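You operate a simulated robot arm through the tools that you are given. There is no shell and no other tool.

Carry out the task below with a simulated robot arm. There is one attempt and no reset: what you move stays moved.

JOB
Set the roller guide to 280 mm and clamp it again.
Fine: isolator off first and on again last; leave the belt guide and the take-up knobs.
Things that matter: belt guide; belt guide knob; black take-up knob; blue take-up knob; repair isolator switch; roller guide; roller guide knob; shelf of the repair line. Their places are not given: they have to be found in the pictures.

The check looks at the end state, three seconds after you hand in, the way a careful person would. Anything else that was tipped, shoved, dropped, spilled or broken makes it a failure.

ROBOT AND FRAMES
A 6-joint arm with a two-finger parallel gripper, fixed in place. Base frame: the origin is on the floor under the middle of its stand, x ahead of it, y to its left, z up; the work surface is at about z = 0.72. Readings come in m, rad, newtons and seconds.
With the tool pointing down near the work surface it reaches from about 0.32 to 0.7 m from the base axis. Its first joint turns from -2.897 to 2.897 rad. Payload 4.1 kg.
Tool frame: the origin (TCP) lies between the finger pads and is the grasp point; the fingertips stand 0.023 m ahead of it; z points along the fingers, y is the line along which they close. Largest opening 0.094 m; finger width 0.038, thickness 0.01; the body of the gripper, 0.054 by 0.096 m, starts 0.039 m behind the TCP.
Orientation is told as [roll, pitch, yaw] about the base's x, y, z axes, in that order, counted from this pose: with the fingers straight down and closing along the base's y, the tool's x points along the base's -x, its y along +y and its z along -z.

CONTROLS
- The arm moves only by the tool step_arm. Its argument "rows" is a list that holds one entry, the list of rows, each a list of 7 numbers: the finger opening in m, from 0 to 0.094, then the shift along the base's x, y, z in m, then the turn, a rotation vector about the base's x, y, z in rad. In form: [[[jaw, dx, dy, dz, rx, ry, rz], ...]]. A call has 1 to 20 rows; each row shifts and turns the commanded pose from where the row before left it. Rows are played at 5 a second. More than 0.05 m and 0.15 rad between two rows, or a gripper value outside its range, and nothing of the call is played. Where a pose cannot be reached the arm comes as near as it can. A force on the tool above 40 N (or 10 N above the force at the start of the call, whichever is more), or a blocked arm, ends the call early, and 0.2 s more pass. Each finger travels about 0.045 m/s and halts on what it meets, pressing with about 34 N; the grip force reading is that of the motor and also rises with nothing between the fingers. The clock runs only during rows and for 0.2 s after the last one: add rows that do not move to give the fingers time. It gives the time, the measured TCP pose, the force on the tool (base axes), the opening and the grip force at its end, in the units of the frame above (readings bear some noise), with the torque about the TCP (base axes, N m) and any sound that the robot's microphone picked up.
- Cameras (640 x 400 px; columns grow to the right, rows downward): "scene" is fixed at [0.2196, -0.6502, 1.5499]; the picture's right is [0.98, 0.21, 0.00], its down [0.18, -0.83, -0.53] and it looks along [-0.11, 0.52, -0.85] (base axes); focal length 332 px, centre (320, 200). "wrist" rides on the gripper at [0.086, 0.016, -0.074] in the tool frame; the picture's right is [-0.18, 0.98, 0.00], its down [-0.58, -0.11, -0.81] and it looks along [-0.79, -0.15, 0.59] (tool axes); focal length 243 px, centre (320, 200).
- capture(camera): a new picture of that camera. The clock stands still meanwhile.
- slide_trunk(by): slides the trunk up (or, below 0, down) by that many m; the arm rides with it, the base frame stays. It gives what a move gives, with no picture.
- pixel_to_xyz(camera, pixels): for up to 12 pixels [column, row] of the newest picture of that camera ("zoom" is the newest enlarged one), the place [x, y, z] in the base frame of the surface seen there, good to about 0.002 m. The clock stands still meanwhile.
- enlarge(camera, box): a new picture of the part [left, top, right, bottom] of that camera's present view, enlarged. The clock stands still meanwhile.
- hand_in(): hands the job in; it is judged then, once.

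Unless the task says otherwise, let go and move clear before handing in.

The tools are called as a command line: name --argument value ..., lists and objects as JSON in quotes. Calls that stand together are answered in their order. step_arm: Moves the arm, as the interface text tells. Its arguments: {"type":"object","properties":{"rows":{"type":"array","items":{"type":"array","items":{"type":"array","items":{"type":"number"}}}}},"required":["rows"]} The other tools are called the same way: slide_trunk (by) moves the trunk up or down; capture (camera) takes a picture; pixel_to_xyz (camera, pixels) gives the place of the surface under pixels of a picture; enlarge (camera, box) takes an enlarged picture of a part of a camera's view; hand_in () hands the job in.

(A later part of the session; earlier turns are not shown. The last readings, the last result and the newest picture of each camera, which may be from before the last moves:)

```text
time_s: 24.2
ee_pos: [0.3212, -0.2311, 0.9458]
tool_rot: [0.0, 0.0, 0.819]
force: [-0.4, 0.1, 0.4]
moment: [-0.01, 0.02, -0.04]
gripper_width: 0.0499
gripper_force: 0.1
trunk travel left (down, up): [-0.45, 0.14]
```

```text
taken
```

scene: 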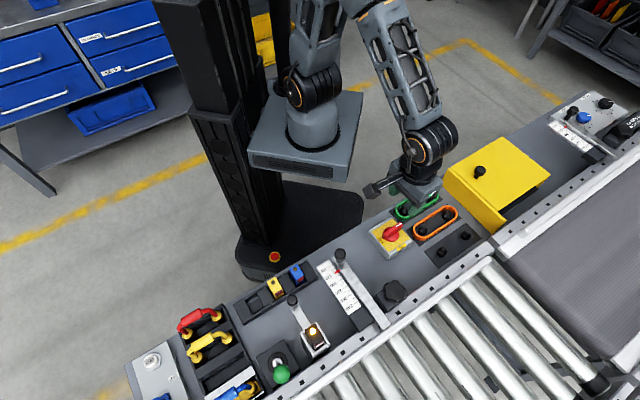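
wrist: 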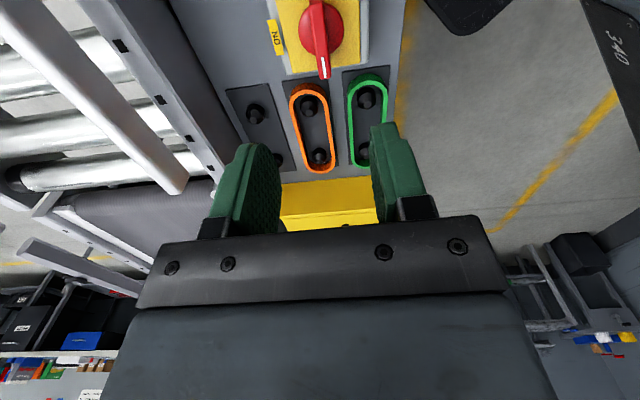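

The handle now rests at the OFF end of its travel, seen at scene (393,232). Before loosening the guide, I want to rule out another isolator: the panel at the far left (155,375) also has an OFF label, so I will locate and inspect it.

pixel_to_xyz --camera "scene" --pixels '[[152, 362], [172, 378], [165, 396], [285, 372], [315, 335], [292, 300], [205, 330], [236, 385], [590, 105], [625, 125]]'

enlarge --camera "scene" --box '[120, 320, 240, 400]'

enlarge --camera "scene" --box '[364, 208, 420, 264]'

```text
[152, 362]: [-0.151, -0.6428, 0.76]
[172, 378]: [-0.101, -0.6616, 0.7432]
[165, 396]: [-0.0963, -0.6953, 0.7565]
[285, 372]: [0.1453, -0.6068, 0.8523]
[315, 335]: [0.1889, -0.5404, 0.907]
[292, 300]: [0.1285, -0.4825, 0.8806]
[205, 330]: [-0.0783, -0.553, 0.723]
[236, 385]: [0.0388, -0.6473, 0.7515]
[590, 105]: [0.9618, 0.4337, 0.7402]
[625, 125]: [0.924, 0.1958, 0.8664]
```

```text
5.00 times, centred on (180, 360) of scene
```

zoom: 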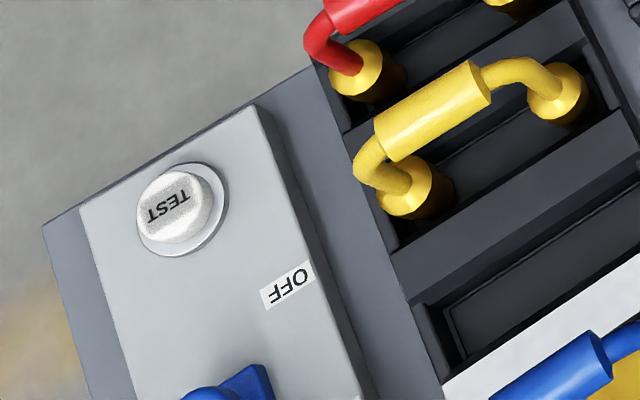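

```text
7.14 times, centred on (392, 236) of scene
```

zoom: 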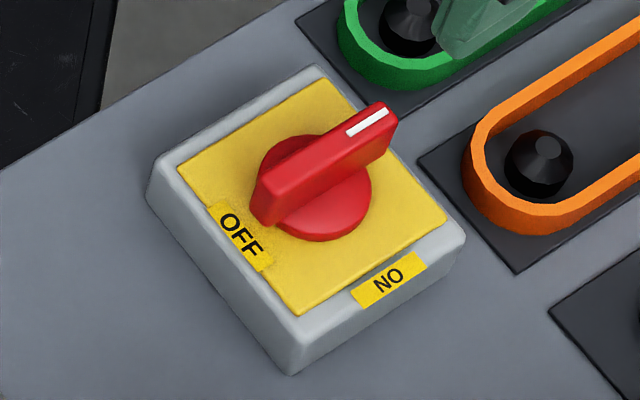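

The isolator handle now lies across at its OFF stop, with its end over the OFF label. The left panel with its TEST button is a different device. Next I go above the star knob, turning the yaw to about -1.29 rad so a finger meets a lobe and there is room for a long counterclockwise stroke.

step_arm --rows '[[[0.056, 0.0005, -0.012, 0.004, 0, 0, -0.14], [0.056, 0.0005, -0.012, 0.004, 0, 0, -0.14], [0.056, 0.0005, -0.012, 0.004, 0, 0, -0.14], [0.056, 0.0005, -0.012, 0.004, 0, 0, -0.14], [0.056, 0.0005, -0.012, 0.004, 0, 0, -0.14], [0.056, 0.0005, -0.012, 0.004, 0, 0, -0.14], [0.056, 0.0005, -0.012, 0.004, 0, 0, -0.14], [0.056, 0.0005, -0.012, 0.004, 0, 0, -0.14], [0.056, 0.0005, -0.012, 0.004, 0, 0, -0.14], [0.056, 0.0005, -0.012, 0.004, 0, 0, -0.14], [0.056, 0.0005, -0.012, 0.004, 0, 0, -0.14], [0.056, 0.0005, -0.012, 0.004, 0, 0, -0.14], [0.056, 0.0005, -0.012, 0.004, 0, 0, -0.14], [0.056, 0.0005, -0.012, 0.004, 0, 0, -0.14], [0.056, 0.0005, -0.015, 0.004, 0, 0, -0.15], [0.056, 0, 0, 0, 0, 0, 0]]]'

capture --camera "wrist"

capture --camera "scene"

```text
time_s: 27.6
ee_pos: [0.3299, -0.4136, 1.0043]
tool_rot: [-0.001, 0.001, -1.293]
force: [0.1, -0.4, -0.6]
moment: [0.02, -0.02, -0.02]
gripper_width: 0.0561
gripper_force: 0.0
trunk travel left (down, up): [-0.45, 0.14]
```

```text
taken
```

wrist: 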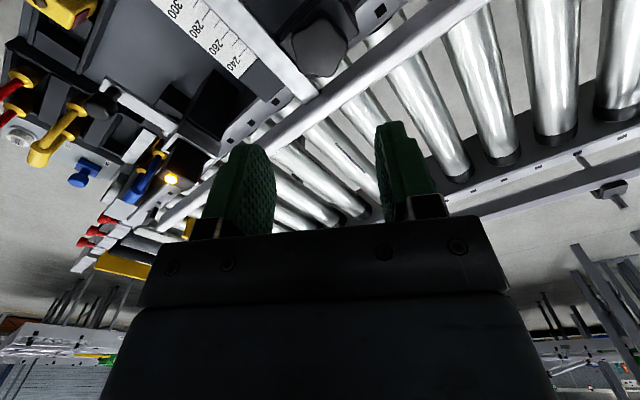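

```text
taken
```

scene: 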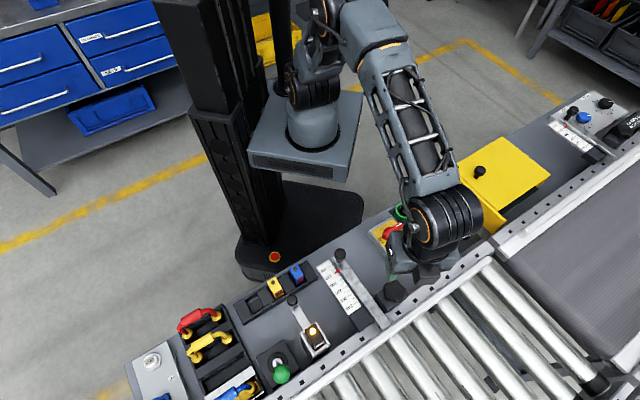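

The wrist view shows the knob at (320,45), the rail at (330,90), and the left panel with a blue handle at (85,172). I will zoom on these.

enlarge --camera "wrist" --box '[0, 90, 180, 220]'

enlarge --camera "wrist" --box '[240, 0, 400, 110]'

pixel_to_xyz --camera "zoom" --pixels '[[320, 130], [215, 170], [260, 100], [380, 140], [390, 240], [330, 270], [300, 330], [380, 290], [240, 80], [430, 120], [220, 60], [300, 240]]'

```text
3.08 times, centred on (90, 155) of wrist
```

zoom: 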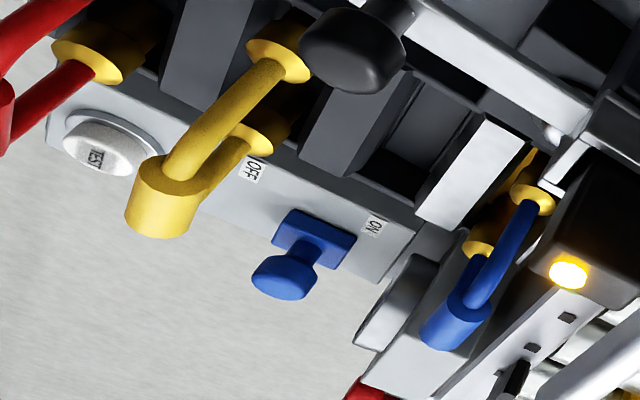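

```text
3.64 times, centred on (320, 55) of wrist
```

zoom: 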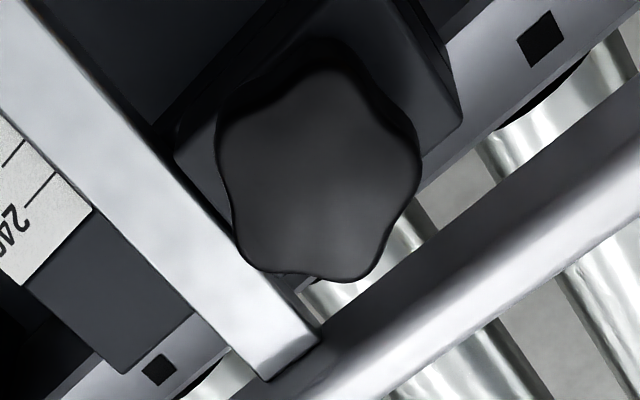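

```text
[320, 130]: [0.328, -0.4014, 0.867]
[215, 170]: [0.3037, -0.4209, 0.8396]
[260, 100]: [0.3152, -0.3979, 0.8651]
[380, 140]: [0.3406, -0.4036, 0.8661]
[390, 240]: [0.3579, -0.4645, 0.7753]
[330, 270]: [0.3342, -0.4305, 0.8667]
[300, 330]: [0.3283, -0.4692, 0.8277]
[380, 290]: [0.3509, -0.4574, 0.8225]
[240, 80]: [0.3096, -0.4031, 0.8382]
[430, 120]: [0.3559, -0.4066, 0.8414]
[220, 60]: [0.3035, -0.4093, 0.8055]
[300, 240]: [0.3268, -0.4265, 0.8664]
```

The blue device is only a slide switch with a TEST button, so the red switch is the isolator. I will refine the star knob's centre from this nearer view.

pixel_to_xyz --camera "zoom" --pixels '[[413, 160], [366, 274], [247, 262], [224, 118], [335, 72], [318, 170], [375, 100], [400, 225], [300, 268], [233, 200]]'

```text
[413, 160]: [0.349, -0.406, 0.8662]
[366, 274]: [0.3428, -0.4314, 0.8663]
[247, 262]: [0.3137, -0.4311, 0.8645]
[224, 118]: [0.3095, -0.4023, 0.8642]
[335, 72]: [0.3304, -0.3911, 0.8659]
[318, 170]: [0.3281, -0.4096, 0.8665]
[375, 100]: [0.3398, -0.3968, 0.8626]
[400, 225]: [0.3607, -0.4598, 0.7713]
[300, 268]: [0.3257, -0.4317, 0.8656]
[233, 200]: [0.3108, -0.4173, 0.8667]
```

The knob centre is about (0.3288, -0.4132), and the TCP is within 1 mm of it. I will descend to TCP z ≈ 0.868, so the fingertips stay just above the block at 0.840, and close.

step_arm --rows '[[[0.056, -0.0008, 0.0003, -0.04, 0, 0, 0], [0.056, 0, 0, -0.04, 0, 0, 0], [0.056, 0, 0, -0.03, 0, 0, 0], [0.056, 0, 0, -0.02, 0, 0, 0], [0.056, 0, 0, -0.006, 0, 0, 0], [0.056, 0, 0, 0, 0, 0, 0]]]'

capture --camera "wrist"

enlarge --camera "scene" --box '[340, 230, 450, 340]'

```text
time_s: 29.0
ee_pos: [0.3299, -0.4129, 0.8685]
tool_rot: [0.001, -0.001, -1.292]
force: [0.2, -1.3, -0.1]
moment: [-0.01, -0.01, -0.02]
gripper_width: 0.0558
gripper_force: 0.1
trunk travel left (down, up): [-0.45, 0.14]
```

```text
taken
```

wrist: 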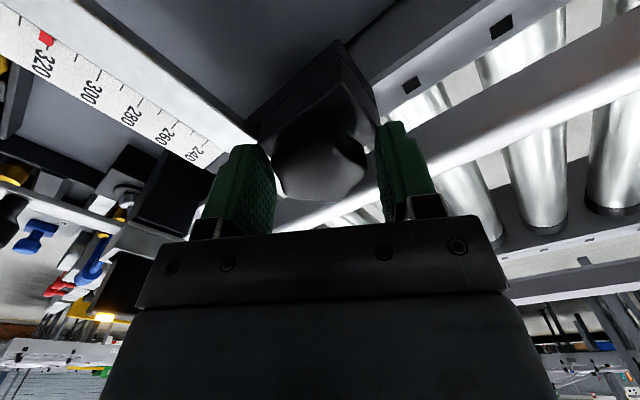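

```text
3.64 times, centred on (395, 285) of scene
```

zoom: 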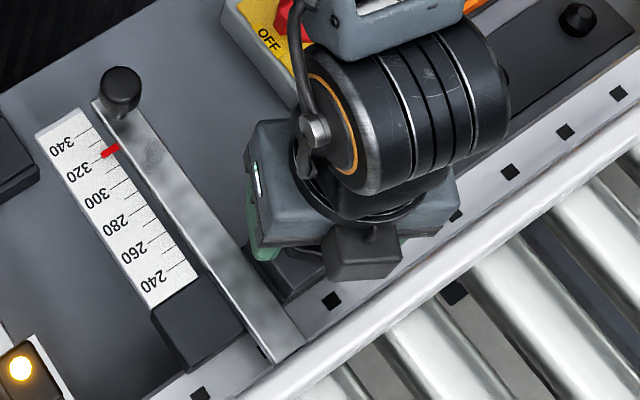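

The fingers straddle the knob. I will close on it and try a small counterclockwise turn.

step_arm --rows '[[[0.04, 0, 0, 0, 0, 0, 0], [0.03, 0, 0, 0, 0, 0, 0], [0.03, 0, 0, 0, 0, 0, 0]]]'

step_arm --rows '[[[0.03, 0, 0, 0, 0, 0, 0.08], [0.03, 0, 0, 0, 0, 0, 0.08], [0.03, 0, 0, 0, 0, 0, 0.08], [0.03, 0, 0, 0, 0, 0, 0]]]'

capture --camera "wrist"

```text
time_s: 29.8
ee_pos: [0.3291, -0.4143, 0.8688]
tool_rot: [0.0, 0.0, -1.293]
force: [-8.0, -2.2, -3.0]
moment: [-0.26, -0.05, -0.01]
gripper_width: 0.043
gripper_force: 44.9
trunk travel left (down, up): [-0.45, 0.14]
```

```text
time_s: 30.8
ee_pos: [0.3284, -0.4127, 0.8694]
tool_rot: [-0.001, 0.001, -1.052]
force: [-12.8, 0.1, 8.2]
moment: [0.9, 1.13, 0.02]
gripper_width: 0.0429
gripper_force: 45.1
trunk travel left (down, up): [-0.45, 0.14]
```

```text
taken
```

wrist: 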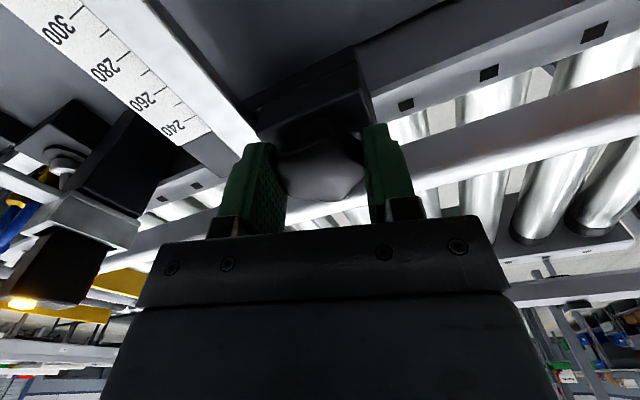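

The knob turned with the gripper (width steady at 0.0429, Mz ≈ 0). I will continue the counterclockwise stroke while watching for changes.

step_arm --rows '[[[0.03, 0, 0, 0, 0, 0, 0.08], [0.03, 0, 0, 0, 0, 0, 0.08], [0.03, 0, 0, 0, 0, 0, 0.08], [0.03, 0, 0, 0, 0, 0, 0.08], [0.03, 0, 0, 0, 0, 0, 0.08], [0.03, 0, 0, 0, 0, 0, 0.08], [0.03, 0, 0, 0, 0, 0, 0]]]'

step_arm --rows '[[[0.03, 0, 0, 0, 0, 0, 0.08], [0.03, 0, 0, 0, 0, 0, 0.08], [0.03, 0, 0, 0, 0, 0, 0.08], [0.03, 0, 0, 0, 0, 0, 0.08], [0.03, 0, 0, 0, 0, 0, 0.08], [0.03, 0, 0, 0, 0, 0, 0.08], [0.03, 0, 0, 0, 0, 0, 0]]]'

capture --camera "wrist"

```text
time_s: 32.4
ee_pos: [0.3293, -0.4137, 0.87]
tool_rot: [-0.001, -0.002, -0.569]
force: [-9.2, -3.9, 16.0]
moment: [0.66, 0.53, -0.01]
gripper_width: 0.043
gripper_force: 45.2
trunk travel left (down, up): [-0.45, 0.14]
```

```text
time_s: 34.0
ee_pos: [0.3288, -0.4142, 0.8687]
tool_rot: [-0.001, -0.001, -0.091]
force: [-3.4, -7.7, 20.6]
moment: [0.52, -0.29, -0.01]
gripper_width: 0.0429
gripper_force: 44.7
trunk travel left (down, up): [-0.45, 0.14]
```

```text
taken
```

wrist: 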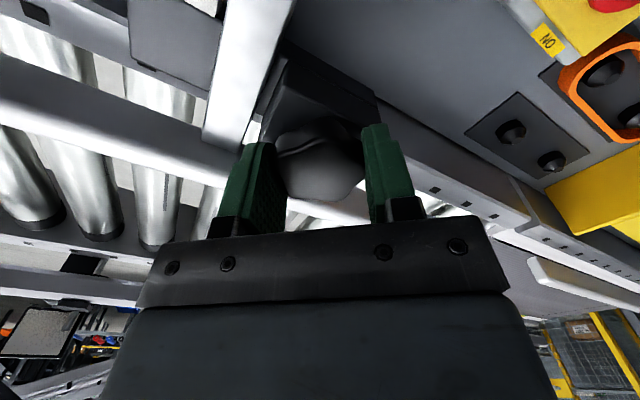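

The knob continues to follow (yaw -0.091, Mz ≈ 0), with an upward force that fits a screw backing out. I will continue another stroke section.

step_arm --rows '[[[0.03, 0, 0, 0.0005, 0, 0, 0.08], [0.03, 0, 0, 0, 0, 0, 0.08], [0.03, 0, 0, 0.0005, 0, 0, 0.08], [0.03, 0, 0, 0, 0, 0, 0.08], [0.03, 0, 0, 0, 0, 0, 0.08], [0.03, 0, 0, 0, 0, 0, 0.08], [0.03, 0, 0, 0, 0, 0, 0]]]'

step_arm --rows '[[[0.03, 0, 0, 0, 0, 0, 0.08], [0.03, 0, 0, 0, 0, 0, 0.08], [0.03, 0, 0, 0, 0, 0, 0.08], [0.03, 0, 0, 0, 0, 0, 0.08], [0.03, 0, 0, 0, 0, 0, 0.08], [0.03, 0, 0, 0, 0, 0, 0.08], [0.03, 0, 0, 0, 0, 0, 0]]]'

capture --camera "wrist"

```text
time_s: 35.6
ee_pos: [0.329, -0.4144, 0.8698]
tool_rot: [-0.002, 0.001, 0.389]
force: [-5.4, -6.4, 15.9]
moment: [0.22, -0.54, 0.0]
gripper_width: 0.0431
gripper_force: 44.7
trunk travel left (down, up): [-0.45, 0.14]
```

```text
time_s: 37.2
ee_pos: [0.3281, -0.4137, 0.8698]
tool_rot: [-0.002, 0.0, 0.868]
force: [-1.3, -7.3, 15.0]
moment: [0.45, -0.06, -0.66]
gripper_width: 0.0431
gripper_force: 45.0
trunk travel left (down, up): [-0.45, 0.14]
```

```text
taken
```

wrist: 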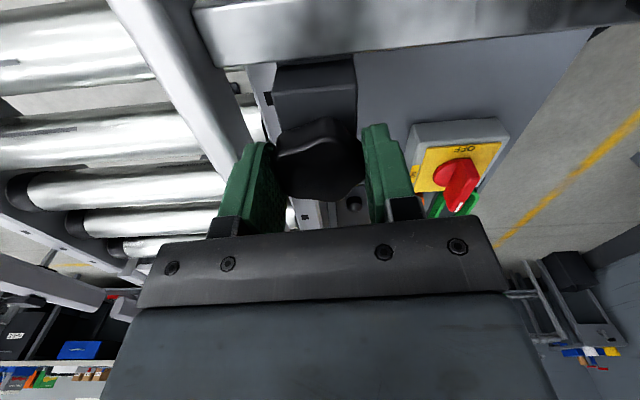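

A stop moment (-0.66 Nm) appeared at yaw 0.868, so the knob has turned about 2.1 rad counterclockwise to its open end. I will release and rise, then go to the guide's post.

step_arm --rows '[[[0.056, 0, 0, 0, 0, 0, 0], [0.056, 0, 0, 0, 0, 0, 0], [0.056, 0, 0, 0, 0, 0, 0]]]'

step_arm --rows '[[[0.056, 0, 0, 0.03, 0, 0, 0], [0.056, 0, 0, 0.04, 0, 0, 0], [0.056, 0, 0, 0.04, 0, 0, 0], [0.056, 0, 0, 0, 0, 0, 0]]]'

capture --camera "wrist"

enlarge --camera "scene" --box '[300, 230, 420, 340]'

```text
time_s: 38.0
ee_pos: [0.3295, -0.4139, 0.8682]
tool_rot: [0.0, 0.0, 0.867]
force: [0.2, -0.3, -0.4]
moment: [-0.03, -0.02, 0.0]
gripper_width: 0.0561
gripper_force: 0.1
trunk travel left (down, up): [-0.45, 0.14]
```

```text
time_s: 39.0
ee_pos: [0.3286, -0.4146, 0.9788]
tool_rot: [0.001, -0.002, 0.867]
force: [-0.4, -0.6, 0.4]
moment: [0.01, 0.02, 0.01]
gripper_width: 0.0561
gripper_force: 0.0
trunk travel left (down, up): [-0.45, 0.14]
```

```text
taken
```

wrist: 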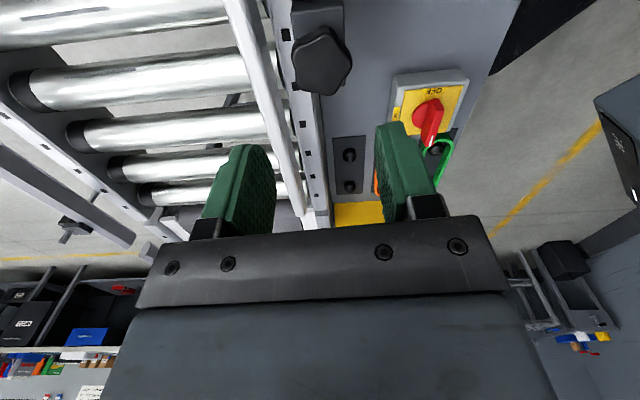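

```text
3.64 times, centred on (360, 285) of scene
```

zoom: 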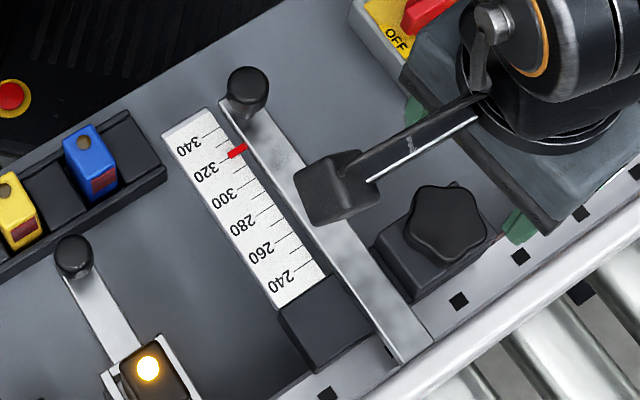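

The isolator stays off and the knob shows the new angle. Now I move above the post at (0.2022, -0.3551), with the closing axis along the slide direction (yaw ≈ 0.794).

step_arm --rows '[[[0.05, -0.0317, 0.01475, 0, 0, 0, -0.018], [0.05, -0.0317, 0.01475, 0, 0, 0, -0.018], [0.05, -0.0317, 0.01475, 0, 0, 0, -0.018], [0.05, -0.0317, 0.01475, 0, 0, 0, -0.018], [0.05, 0, 0, 0, 0, 0, 0]]]'

capture --camera "wrist"

enlarge --camera "wrist" --box '[260, 0, 400, 80]'

```text
time_s: 40.2
ee_pos: [0.202, -0.3532, 0.9781]
tool_rot: [0.0, 0.001, 0.798]
force: [-0.9, -0.1, -0.2]
moment: [0.01, -0.02, 0.02]
gripper_width: 0.0503
gripper_force: 0.2
trunk travel left (down, up): [-0.45, 0.14]
```

```text
taken
```

wrist: 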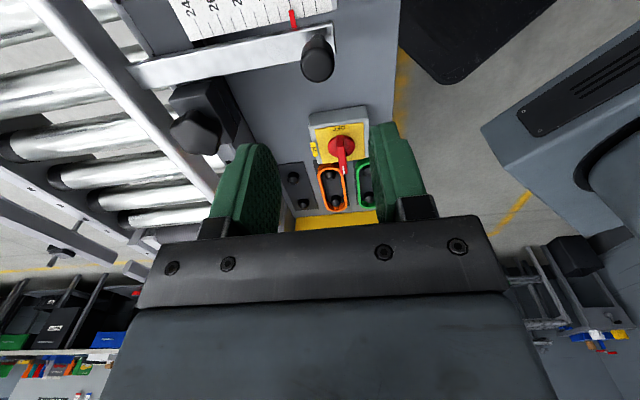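

```text
4.57 times, centred on (330, 40) of wrist
```

zoom: 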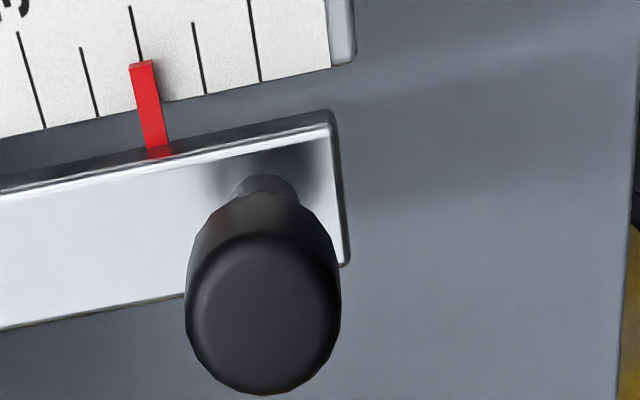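

The pointer lines up with the 320 tick in this near view (zoom (142,62)). I will read exact points for ticks, pointer and post.

pixel_to_xyz --camera "zoom" --pixels '[[43, 125], [97, 115], [205, 90], [260, 80], [141, 66], [148, 100], [156, 145], [265, 310], [192, 300], [336, 300], [134, 20], [268, 380]]'

```text
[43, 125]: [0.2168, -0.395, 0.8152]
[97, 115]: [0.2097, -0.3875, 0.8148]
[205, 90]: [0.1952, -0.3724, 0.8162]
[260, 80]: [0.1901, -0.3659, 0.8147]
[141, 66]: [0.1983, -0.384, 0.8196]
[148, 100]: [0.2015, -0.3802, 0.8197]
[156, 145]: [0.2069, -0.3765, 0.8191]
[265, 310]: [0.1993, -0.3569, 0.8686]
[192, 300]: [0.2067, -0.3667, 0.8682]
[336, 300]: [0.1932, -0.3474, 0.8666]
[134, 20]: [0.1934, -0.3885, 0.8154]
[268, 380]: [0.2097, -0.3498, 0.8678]
```

The pointer reads about 320.5, so the move is 40 mm along u ≈ (0.713, -0.701). I will descend over the post with the fingers open to 0.05, to TCP z ≈ 0.860.

step_arm --rows '[[[0.05, 0, -0.001, -0.04, 0, 0, 0], [0.05, 0, 0, -0.04, 0, 0, 0], [0.05, 0, 0, -0.025, 0, 0, 0], [0.05, 0, 0, -0.012, 0, 0, 0], [0.05, 0, 0, 0, 0, 0, 0]]]'

capture --camera "wrist"

enlarge --camera "scene" --box '[290, 210, 400, 320]'

```text
time_s: 41.4
ee_pos: [0.205, -0.3549, 0.862]
tool_rot: [0.001, 0.001, 0.797]
force: [-0.4, 0.0, 0.9]
moment: [-0.02, 0.0, -0.03]
gripper_width: 0.05
gripper_force: 0.0
trunk travel left (down, up): [-0.45, 0.14]
```

```text
taken
```

wrist: 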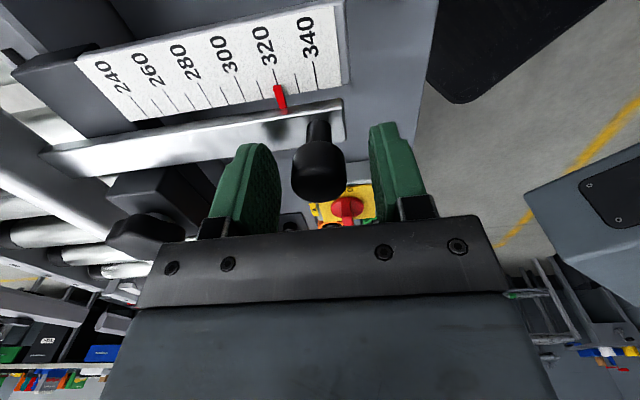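

```text
3.64 times, centred on (345, 265) of scene
```

zoom: 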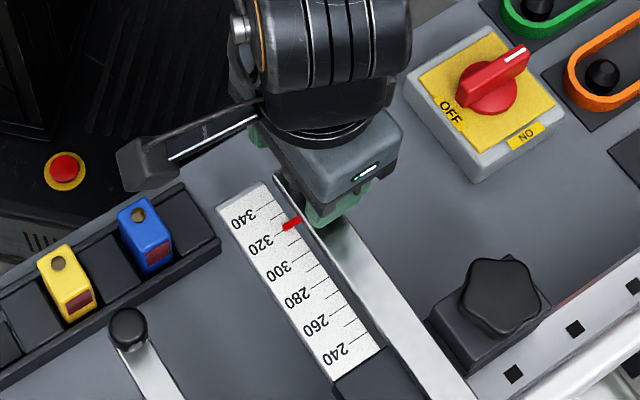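

The post stands between the fingers at (320,170), and the scale is visible at once. I will close on the post.

step_arm --rows '[[[0.03, 0, 0, 0, 0, 0, 0], [0.015, 0, 0, 0, 0, 0, 0], [0.015, 0, 0, 0, 0, 0, 0], [0.015, 0, 0, 0, 0, 0, 0]]]'

```text
time_s: 42.4
ee_pos: [0.2045, -0.3539, 0.862]
tool_rot: [0.0, -0.002, 0.795]
force: [0.2, 0.8, -2.1]
moment: [-0.01, 0.0, 0.01]
gripper_width: 0.0252
gripper_force: 44.6
trunk travel left (down, up): [-0.45, 0.14]
```

The post is gripped at 0.0252 m with little side force. I will slide it a first 10 mm along u and watch the forces.

step_arm --rows '[[[0.015, 0.00178, -0.00175, 0, 0, 0, 0], [0.015, 0.00178, -0.00175, 0, 0, 0, 0], [0.015, 0.00178, -0.00175, 0, 0, 0, 0], [0.015, 0.00178, -0.00175, 0, 0, 0, 0], [0.015, 0, 0, 0, 0, 0, 0]]]'

enlarge --camera "wrist" --box '[80, 0, 380, 190]'

```text
time_s: 43.6
ee_pos: [0.2116, -0.3598, 0.8627]
tool_rot: [0.001, 0.0, 0.796]
force: [8.2, 9.1, -0.5]
moment: [0.7, -0.53, -0.03]
gripper_width: 0.0253
gripper_force: 45.8
trunk travel left (down, up): [-0.45, 0.14]
```

```text
2.11 times, centred on (230, 95) of wrist
```

zoom: 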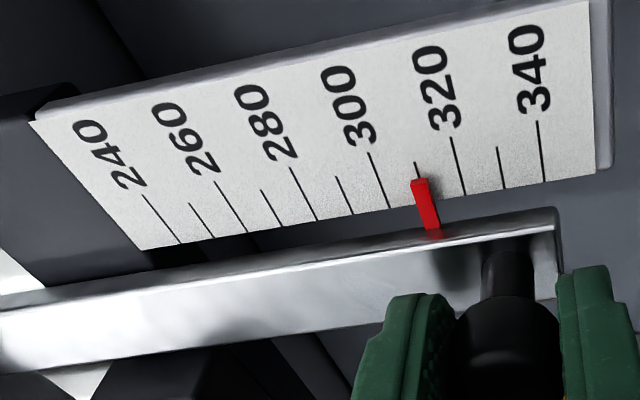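

The guide slides freely: the pointer went from 320 to about 310. I will continue another 20 mm with a slightly corrected direction.

step_arm --rows '[[[0.015, 0.00216, -0.00205, 0, 0, 0, 0], [0.015, 0.00216, -0.00205, 0, 0, 0, 0], [0.015, 0.00216, -0.00205, 0, 0, 0, 0], [0.015, 0.00216, -0.00205, 0, 0, 0, 0], [0.015, 0.00216, -0.00205, 0, 0, 0, 0], [0.015, 0.00216, -0.00205, 0, 0, 0, 0], [0.015, 0, 0, 0, 0, 0, 0]]]'

enlarge --camera "wrist" --box '[80, 0, 380, 190]'

```text
time_s: 45.2
ee_pos: [0.2245, -0.3725, 0.8613]
tool_rot: [0.001, 0.0, 0.796]
force: [11.9, 11.4, 5.6]
moment: [0.02, -0.09, 0.0]
gripper_width: 0.0254
gripper_force: 45.2
trunk travel left (down, up): [-0.45, 0.14]
```

```text
2.11 times, centred on (230, 95) of wrist
```

zoom: 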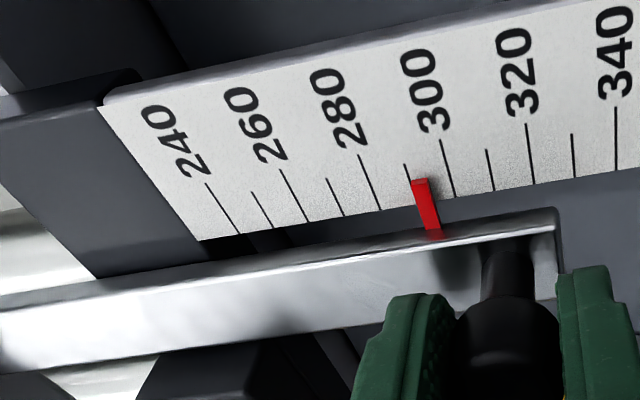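

The pointer is now near 292. I will move about 10 mm more, with a small sideways relief, then fine-tune.

step_arm --rows '[[[0.015, 0.0025, -0.0011, 0, 0, 0, 0], [0.015, 0.00216, -0.0018, 0, 0, 0, 0], [0.015, 0.0018, -0.00174, 0, 0, 0, 0], [0.015, 0.00144, -0.0014, 0, 0, 0, 0], [0.015, 0, 0, 0, 0, 0, 0]]]'

enlarge --camera "wrist" --box '[180, 40, 340, 140]'

enlarge --camera "scene" --box '[320, 255, 380, 315]'

```text
time_s: 46.4
ee_pos: [0.2325, -0.3801, 0.8618]
tool_rot: [-0.002, 0.003, 0.797]
force: [7.0, 6.9, 6.3]
moment: [-0.23, 0.18, -0.09]
gripper_width: 0.0255
gripper_force: 44.9
trunk travel left (down, up): [-0.45, 0.14]
```

```text
4.00 times, centred on (260, 90) of wrist
```

zoom: 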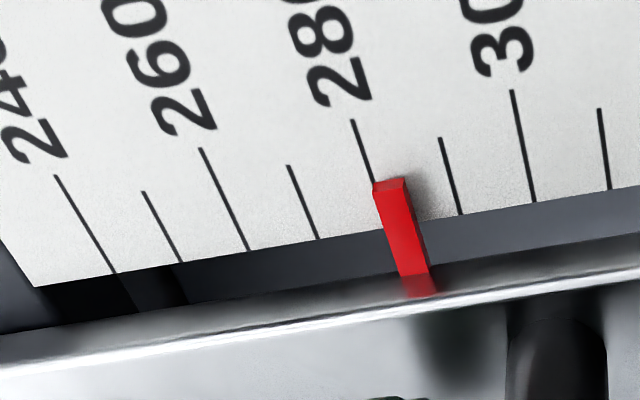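

```text
6.67 times, centred on (350, 285) of scene
```

zoom: 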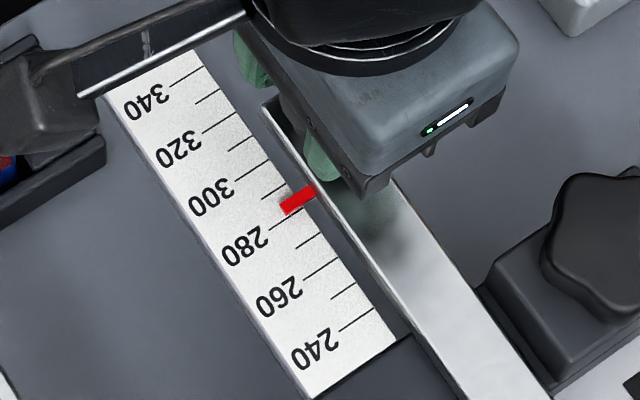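

Both views put the pointer a little above 280, at roughly 281–282. I will measure it precisely.

pixel_to_xyz --camera "zoom" --pixels '[[238, 115], [262, 148], [296, 212], [330, 262], [366, 308], [288, 206], [298, 200], [308, 194], [200, 68]]'

enlarge --camera "wrist" --box '[200, 50, 340, 130]'

pixel_to_xyz --camera "zoom" --pixels '[[130, 168], [214, 150], [295, 140], [394, 120], [482, 105], [563, 95], [324, 162], [312, 155], [336, 155]]'

```text
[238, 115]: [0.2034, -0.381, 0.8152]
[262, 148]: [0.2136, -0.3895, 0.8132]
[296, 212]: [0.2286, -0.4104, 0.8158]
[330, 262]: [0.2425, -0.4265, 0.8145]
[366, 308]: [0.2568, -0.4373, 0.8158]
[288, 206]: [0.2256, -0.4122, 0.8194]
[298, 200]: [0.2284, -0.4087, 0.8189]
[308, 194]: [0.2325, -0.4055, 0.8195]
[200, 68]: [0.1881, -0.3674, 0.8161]
```

```text
4.57 times, centred on (270, 90) of wrist
```

zoom: 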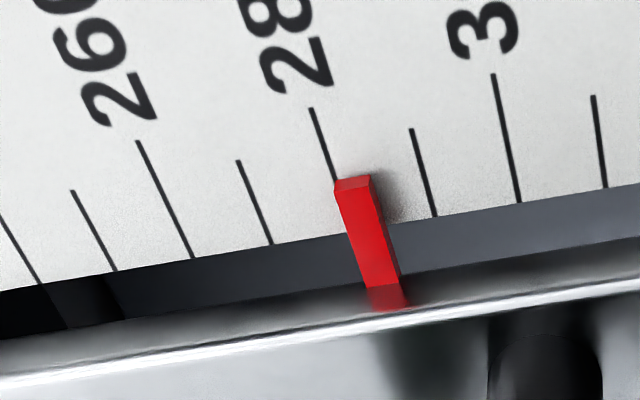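

```text
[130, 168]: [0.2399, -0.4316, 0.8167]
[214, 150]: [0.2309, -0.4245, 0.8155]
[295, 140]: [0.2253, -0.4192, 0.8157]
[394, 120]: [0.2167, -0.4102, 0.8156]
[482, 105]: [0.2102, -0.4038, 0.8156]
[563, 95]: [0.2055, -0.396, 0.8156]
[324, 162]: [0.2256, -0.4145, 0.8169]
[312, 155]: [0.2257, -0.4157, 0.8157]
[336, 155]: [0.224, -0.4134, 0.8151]
```

I will repeat with the tick ends and the pointer face I can now see exactly: 280 ends at (333,172), 290 at (432,207), and the pointer top is at (352,183).

pixel_to_xyz --camera "zoom" --pixels '[[190, 252], [268, 237], [327, 155], [432, 207], [517, 195], [603, 180], [352, 184], [340, 187], [366, 181], [366, 235], [382, 275], [314, 114]]'

```text
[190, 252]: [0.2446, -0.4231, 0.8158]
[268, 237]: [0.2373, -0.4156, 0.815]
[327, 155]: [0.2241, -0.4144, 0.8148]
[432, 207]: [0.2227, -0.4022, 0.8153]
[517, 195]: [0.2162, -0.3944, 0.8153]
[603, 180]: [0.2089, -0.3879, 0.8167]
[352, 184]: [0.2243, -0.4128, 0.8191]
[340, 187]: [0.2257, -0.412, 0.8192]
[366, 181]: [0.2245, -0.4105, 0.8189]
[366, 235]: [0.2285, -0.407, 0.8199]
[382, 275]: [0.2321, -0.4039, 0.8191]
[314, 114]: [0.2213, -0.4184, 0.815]
```

The wrist measurement gives about 282.0 and the scene one about 281.0, so I will nudge 1.6 mm further and re-measure.

step_arm --rows '[[[0.015, 0.0006, -0.00055, 0, 0, 0, 0], [0.015, 0.0006, -0.00055, 0, 0, 0, 0], [0.015, 0, 0, 0, 0, 0, 0], [0.015, 0, 0, 0, 0, 0, 0]]]'

enlarge --camera "wrist" --box '[200, 50, 340, 130]'

```text
time_s: 47.4
ee_pos: [0.232, -0.3815, 0.8628]
tool_rot: [-0.001, 0.0, 0.795]
force: [9.2, 11.4, 6.4]
moment: [0.31, -0.24, 0.07]
gripper_width: 0.0253
gripper_force: 45.1
trunk travel left (down, up): [-0.45, 0.14]
```

```text
4.57 times, centred on (270, 90) of wrist
```

zoom: 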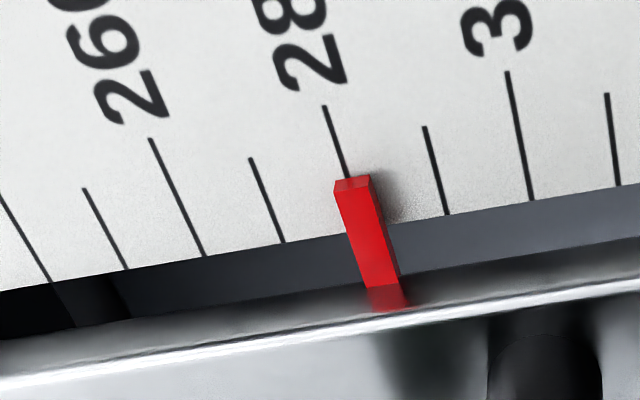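

The pointer is now almost on the 280 line in this slanted view. I will measure with coordinates, which account for its height above the scale.

pixel_to_xyz --camera "zoom" --pixels '[[201, 250], [282, 237], [338, 152], [327, 118], [443, 207], [530, 193], [615, 178], [353, 184], [342, 187], [366, 181], [366, 235], [382, 275]]'

enlarge --camera "scene" --box '[330, 262, 370, 302]'

```text
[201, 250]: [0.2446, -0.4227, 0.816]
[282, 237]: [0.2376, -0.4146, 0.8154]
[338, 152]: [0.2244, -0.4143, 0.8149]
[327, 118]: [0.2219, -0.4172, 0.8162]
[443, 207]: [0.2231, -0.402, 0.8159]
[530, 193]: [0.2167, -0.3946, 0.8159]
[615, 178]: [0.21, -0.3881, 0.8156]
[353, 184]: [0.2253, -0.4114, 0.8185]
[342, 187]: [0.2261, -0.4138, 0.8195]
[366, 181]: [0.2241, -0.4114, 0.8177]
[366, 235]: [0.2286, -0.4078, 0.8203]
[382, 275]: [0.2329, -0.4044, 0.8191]
```

```text
10.00 times, centred on (350, 282) of scene
```

zoom: 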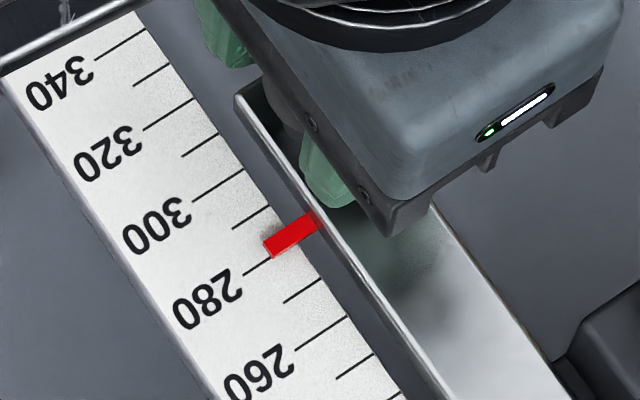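

Both views agree on about 281.3–281.4. I will nudge a further 1.4 mm along u.

step_arm --rows '[[[0.015, 0.0006, -0.0005, 0, 0, 0, 0], [0.015, 0.0005, -0.0005, 0, 0, 0, 0], [0.015, 0, 0, 0, 0, 0, 0], [0.015, 0, 0, 0, 0, 0, 0]]]'

enlarge --camera "wrist" --box '[200, 50, 340, 130]'

enlarge --camera "scene" --box '[330, 262, 370, 302]'

```text
time_s: 48.4
ee_pos: [0.2337, -0.3826, 0.8618]
tool_rot: [0.001, 0.003, 0.796]
force: [6.2, 8.4, 4.6]
moment: [0.05, 0.03, -0.14]
gripper_width: 0.0252
gripper_force: 45.1
trunk travel left (down, up): [-0.45, 0.14]
```

```text
4.57 times, centred on (270, 90) of wrist
```

zoom: 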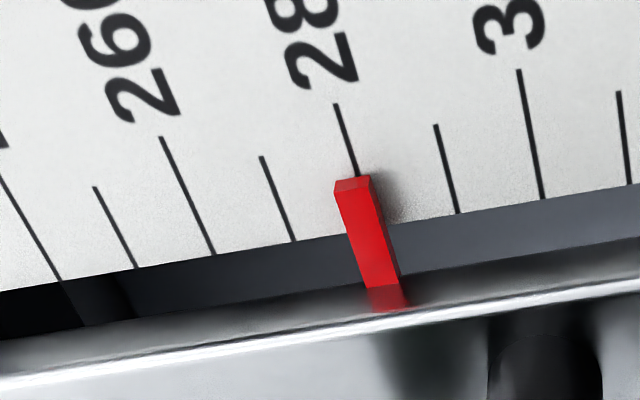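

```text
10.00 times, centred on (350, 282) of scene
```

zoom: 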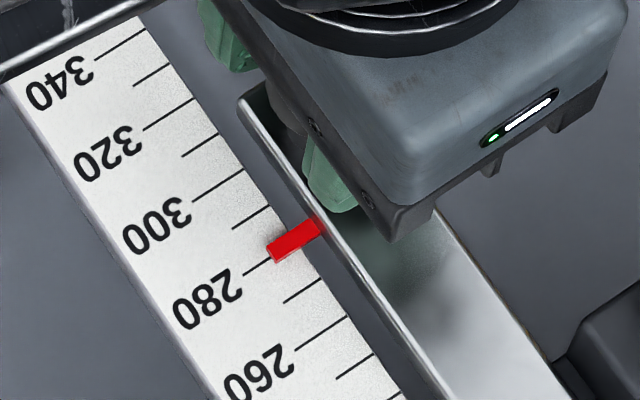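

The scene view now puts the pointer on the 280 line after height correction, and the wrist view says about 280.2. I will release the post gently and re-measure.

step_arm --rows '[[[0.04, 0, 0, 0, 0, 0, 0], [0.05, 0, 0, 0, 0, 0, 0], [0.05, 0, 0, 0, 0, 0, 0]]]'

step_arm --rows '[[[0.05, 0, 0, 0.03, 0, 0, 0], [0.05, 0, 0, 0.04, 0, 0, 0], [0.05, 0, 0, 0.04, 0, 0, 0], [0.05, 0, 0, 0, 0, 0, 0]]]'

capture --camera "wrist"

enlarge --camera "scene" --box '[330, 262, 370, 302]'

```text
time_s: 49.2
ee_pos: [0.2317, -0.3839, 0.8623]
tool_rot: [0.0, -0.001, 0.797]
force: [-0.3, -0.4, 0.9]
moment: [0.01, 0.02, 0.02]
gripper_width: 0.05
gripper_force: 0.0
trunk travel left (down, up): [-0.45, 0.14]
```

```text
time_s: 50.2
ee_pos: [0.2344, -0.3824, 0.9741]
tool_rot: [0.001, 0.0, 0.798]
force: [-0.9, 0.4, -0.1]
moment: [0.03, -0.03, 0.0]
gripper_width: 0.0501
gripper_force: 0.1
trunk travel left (down, up): [-0.45, 0.14]
```

```text
taken
```

wrist: 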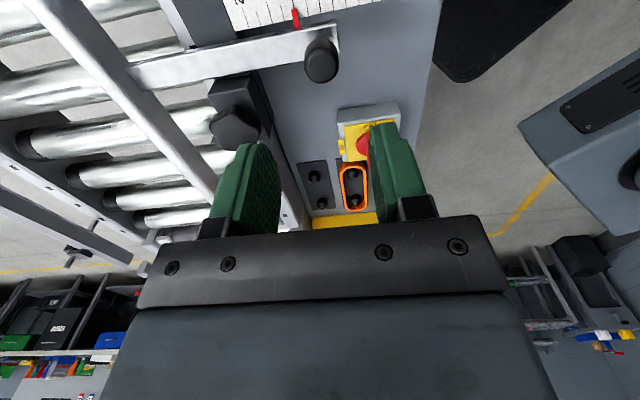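

```text
10.00 times, centred on (350, 282) of scene
```

zoom: 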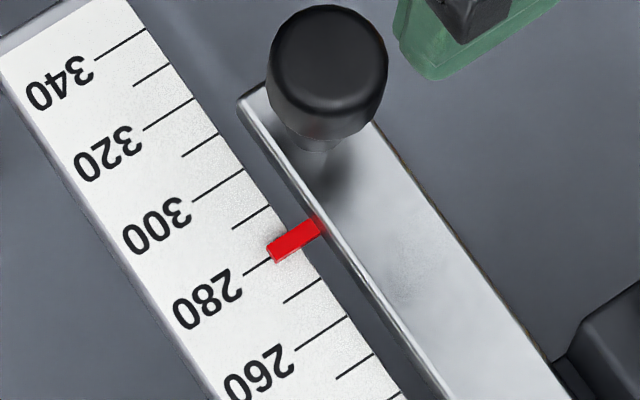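

After release the pointer has stayed in place. I will take a close wrist view of the pointer at (295,18) and measure.

enlarge --camera "wrist" --box '[240, 0, 350, 60]'

```text
5.82 times, centred on (295, 30) of wrist
```

zoom: 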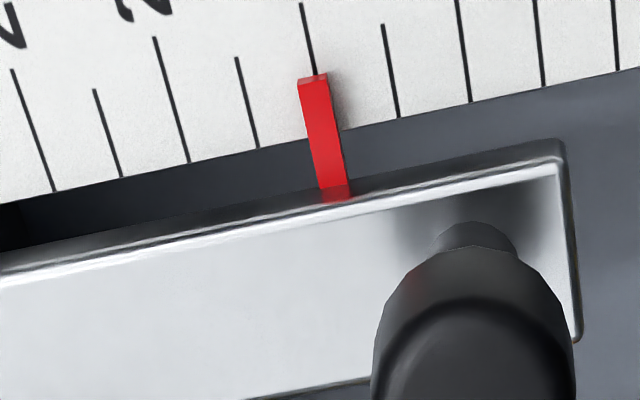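

The pointer is at 280 within about 0.2 mm once its height is allowed for. Now I go back above the star knob at (0.3288, -0.4138) with yaw 0.867, the angle where I left it, to clamp it again.

step_arm --rows '[[[0.056, 0.0316, -0.0104, 0, 0, 0, 0.023], [0.056, 0.0316, -0.0104, 0, 0, 0, 0.023], [0.056, 0.0316, -0.0104, 0, 0, 0, 0.023], [0.056, 0, 0, 0, 0, 0, 0]]]'

enlarge --camera "wrist" --box '[250, 0, 400, 110]'

pixel_to_xyz --camera "zoom" --pixels '[[320, 200], [240, 200], [400, 200], [320, 130], [320, 300]]'

```text
time_s: 51.2
ee_pos: [0.3319, -0.4139, 0.9734]
tool_rot: [-0.001, 0.0, 0.865]
force: [-0.2, -0.7, 0.3]
moment: [0.04, 0.01, 0.03]
gripper_width: 0.0561
gripper_force: 0.0
trunk travel left (down, up): [-0.45, 0.14]
```

```text
3.64 times, centred on (325, 55) of wrist
```

zoom: 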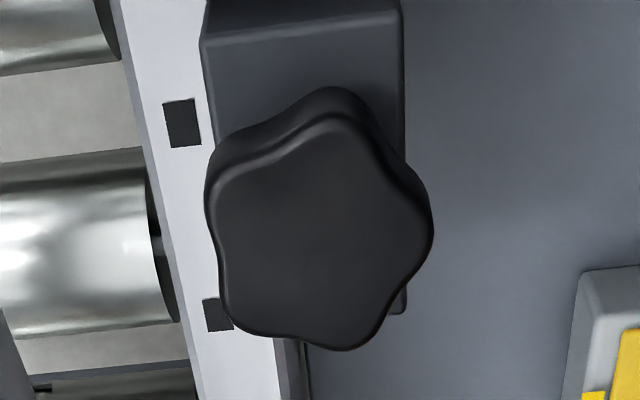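

```text
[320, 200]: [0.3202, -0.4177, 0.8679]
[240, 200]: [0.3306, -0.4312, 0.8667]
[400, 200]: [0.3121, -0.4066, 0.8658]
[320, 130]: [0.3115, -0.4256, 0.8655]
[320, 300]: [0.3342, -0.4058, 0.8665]
```

The knob in view has a lobe on the right (430,235) and a valley on the left, good for the grip. I will check its centre once more.

pixel_to_xyz --camera "zoom" --pixels '[[218, 188], [345, 122], [426, 235], [350, 340], [235, 318], [314, 240]]'

step_arm --rows '[[[0.056, 0, 0, 0, 0, 0, 0]]]'

```text
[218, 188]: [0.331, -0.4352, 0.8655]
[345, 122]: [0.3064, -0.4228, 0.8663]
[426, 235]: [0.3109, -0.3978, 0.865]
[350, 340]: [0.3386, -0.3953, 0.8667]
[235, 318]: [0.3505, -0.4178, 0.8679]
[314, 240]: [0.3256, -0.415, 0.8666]
```

```text
time_s: 51.6
ee_pos: [0.3302, -0.4153, 0.972]
tool_rot: [0.0, -0.002, 0.863]
force: [0.2, -0.2, 0.0]
moment: [-0.02, -0.02, 0.0]
gripper_width: 0.0559
gripper_force: 0.1
trunk travel left (down, up): [-0.45, 0.14]
```

The knob centre averages (0.328, -0.4136) and the TCP is about 2 mm off in x. I will correct, descend and grip.

step_arm --rows '[[[0.056, -0.002, 0.001, -0.03, 0, 0, 0], [0.056, 0, 0, -0.04, 0, 0, 0], [0.056, 0, 0, -0.025, 0, 0, 0], [0.056, 0, 0, -0.009, 0, 0, 0], [0.056, 0, 0, 0, 0, 0, 0]]]'

step_arm --rows '[[[0.04, 0, 0, 0, 0, 0, 0], [0.03, 0, 0, 0, 0, 0, 0], [0.03, 0, 0, 0, 0, 0, 0]]]'

capture --camera "wrist"

```text
time_s: 52.8
ee_pos: [0.3286, -0.4116, 0.8684]
tool_rot: [0.001, 0.0, 0.864]
force: [0.4, 0.3, -0.1]
moment: [0.02, 0.0, 0.0]
gripper_width: 0.0559
gripper_force: 0.1
trunk travel left (down, up): [-0.45, 0.14]
```

```text
time_s: 53.6
ee_pos: [0.3291, -0.4132, 0.8686]
tool_rot: [-0.002, 0.0, 0.864]
force: [10.5, -8.7, -1.9]
moment: [-0.47, -0.41, 0.02]
gripper_width: 0.0428
gripper_force: 45.4
trunk travel left (down, up): [-0.45, 0.14]
```

```text
taken
```

wrist: 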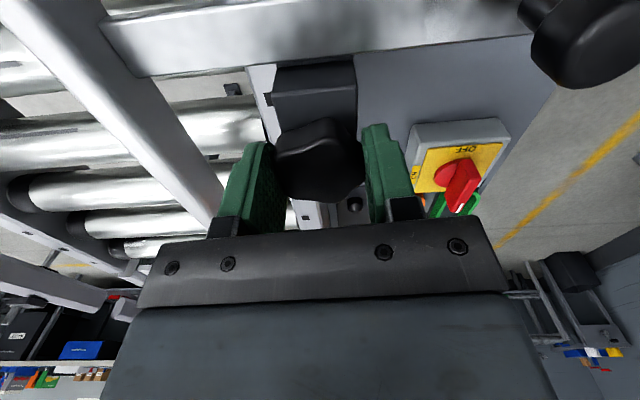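

The knob is gripped (0.0428). The camera bracket will pass above the post with clearance, so I will turn clockwise to clamp.

step_arm --rows '[[[0.03, 0, 0, 0, 0, 0, -0.08], [0.03, 0, 0, 0, 0, 0, -0.08], [0.03, 0, 0, 0, 0, 0, -0.08], [0.03, 0, 0, 0, 0, 0, -0.08], [0.03, 0, 0, 0, 0, 0, -0.08], [0.03, 0, 0, 0, 0, 0, -0.08], [0.03, 0, 0, 0, 0, 0, 0]]]'

step_arm --rows '[[[0.03, 0, 0, 0, 0, 0, -0.08], [0.03, 0, 0, 0, 0, 0, -0.08], [0.03, 0, 0, 0, 0, 0, -0.08], [0.03, 0, 0, 0, 0, 0, -0.08], [0.03, 0, 0, 0, 0, 0, -0.08], [0.03, 0, 0, 0, 0, 0, -0.08], [0.03, 0, 0, 0, 0, 0, 0]]]'

```text
time_s: 55.2
ee_pos: [0.3289, -0.4144, 0.8687]
tool_rot: [-0.003, 0.002, 0.384]
force: [33.3, -4.0, 8.5]
moment: [0.25, -0.84, 0.0]
gripper_width: 0.0427
gripper_force: 44.9
trunk travel left (down, up): [-0.45, 0.14]
```

```text
time_s: 56.8
ee_pos: [0.3275, -0.4146, 0.8691]
tool_rot: [-0.003, 0.001, -0.096]
force: [29.7, -3.6, 15.8]
moment: [0.16, 0.49, -0.02]
gripper_width: 0.0427
gripper_force: 45.1
trunk travel left (down, up): [-0.45, 0.14]
```

The knob follows clockwise, but a 30 N side force in +x has built up, so I will shift the tool slightly in +x to relieve it before continuing.

step_arm --rows '[[[0.03, 0.001, 0, 0, 0, 0, 0], [0.03, 0, 0, 0, 0, 0, 0]]]'

```text
time_s: 57.4
ee_pos: [0.3282, -0.4142, 0.8696]
tool_rot: [-0.002, 0.0, -0.097]
force: [23.7, -3.2, 13.7]
moment: [-0.3, -0.17, 0.0]
gripper_width: 0.0429
gripper_force: 45.0
trunk travel left (down, up): [-0.45, 0.14]
```

One millimetre took off about 6 N, so I will add 3 mm more relief in x and a bit in z.

step_arm --rows '[[[0.03, 0.001, 0, 0.0005, 0, 0, 0], [0.03, 0.001, 0, 0.0005, 0, 0, 0], [0.03, 0, 0, 0, 0, 0, 0]]]'

```text
time_s: 58.2
ee_pos: [0.3284, -0.4141, 0.8689]
tool_rot: [0.002, 0.003, -0.097]
force: [2.4, -8.0, 5.3]
moment: [-0.98, -0.66, 0.03]
gripper_width: 0.0427
gripper_force: 45.2
trunk travel left (down, up): [-0.45, 0.14]
```

The side force is down to 2 N. I will continue turning clockwise toward the clamped end.

step_arm --rows '[[[0.03, 0, 0, 0, 0, 0, -0.08], [0.03, 0, 0, 0, 0, 0, -0.08], [0.03, 0, 0, 0, 0, 0, -0.08], [0.03, 0, 0, 0, 0, 0, -0.08], [0.03, 0, 0, 0, 0, 0, -0.08], [0.03, 0, 0, 0, 0, 0, -0.08], [0.03, 0, 0, 0, 0, 0, 0]]]'

step_arm --rows '[[[0.03, 0, 0, 0, 0, 0, -0.08], [0.03, 0, 0, 0, 0, 0, -0.08], [0.03, 0, 0, 0, 0, 0, -0.08], [0.03, 0, 0, 0, 0, 0, -0.08], [0.03, 0, 0, 0, 0, 0, -0.08], [0.03, 0, 0, 0, 0, 0, -0.08], [0.03, 0, 0, 0, 0, 0, 0]]]'

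```text
time_s: 59.8
ee_pos: [0.3287, -0.4137, 0.868]
tool_rot: [0.002, 0.003, -0.576]
force: [-8.4, -4.7, -5.7]
moment: [-0.04, 0.18, 0.01]
gripper_width: 0.0426
gripper_force: 44.8
trunk travel left (down, up): [-0.45, 0.14]
```

```text
time_s: 61.4
ee_pos: [0.3289, -0.4136, 0.8688]
tool_rot: [0.001, 0.001, -1.057]
force: [-9.3, -0.8, -12.1]
moment: [0.65, 0.09, -0.02]
gripper_width: 0.043
gripper_force: 44.9
trunk travel left (down, up): [-0.45, 0.14]
```

The knob follows to yaw -1.057. I will continue to its original angle (-1.29) and read the moment there.

step_arm --rows '[[[0.03, 0, 0, 0, 0, 0, -0.08], [0.03, 0, 0, 0, 0, 0, -0.08], [0.03, 0, 0, 0, 0, 0, -0.07], [0.03, 0, 0, 0, 0, 0, 0]]]'

step_arm --rows '[[[0.03, 0, 0, 0, 0, 0, -0.05], [0.03, 0, 0, 0, 0, 0, 0]]]'

```text
time_s: 62.4
ee_pos: [0.3284, -0.4157, 0.868]
tool_rot: [-0.001, -0.001, -1.285]
force: [-7.3, -2.4, -17.8]
moment: [-0.23, -0.18, 0.99]
gripper_width: 0.0429
gripper_force: 45.2
trunk travel left (down, up): [-0.45, 0.14]
```

```text
time_s: 63.0
ee_pos: [0.3294, -0.4151, 0.8683]
tool_rot: [-0.001, 0.0, -1.333]
force: [-4.5, -2.7, -15.1]
moment: [-0.21, 0.19, 0.82]
gripper_width: 0.0428
gripper_force: 44.9
trunk travel left (down, up): [-0.45, 0.14]
```

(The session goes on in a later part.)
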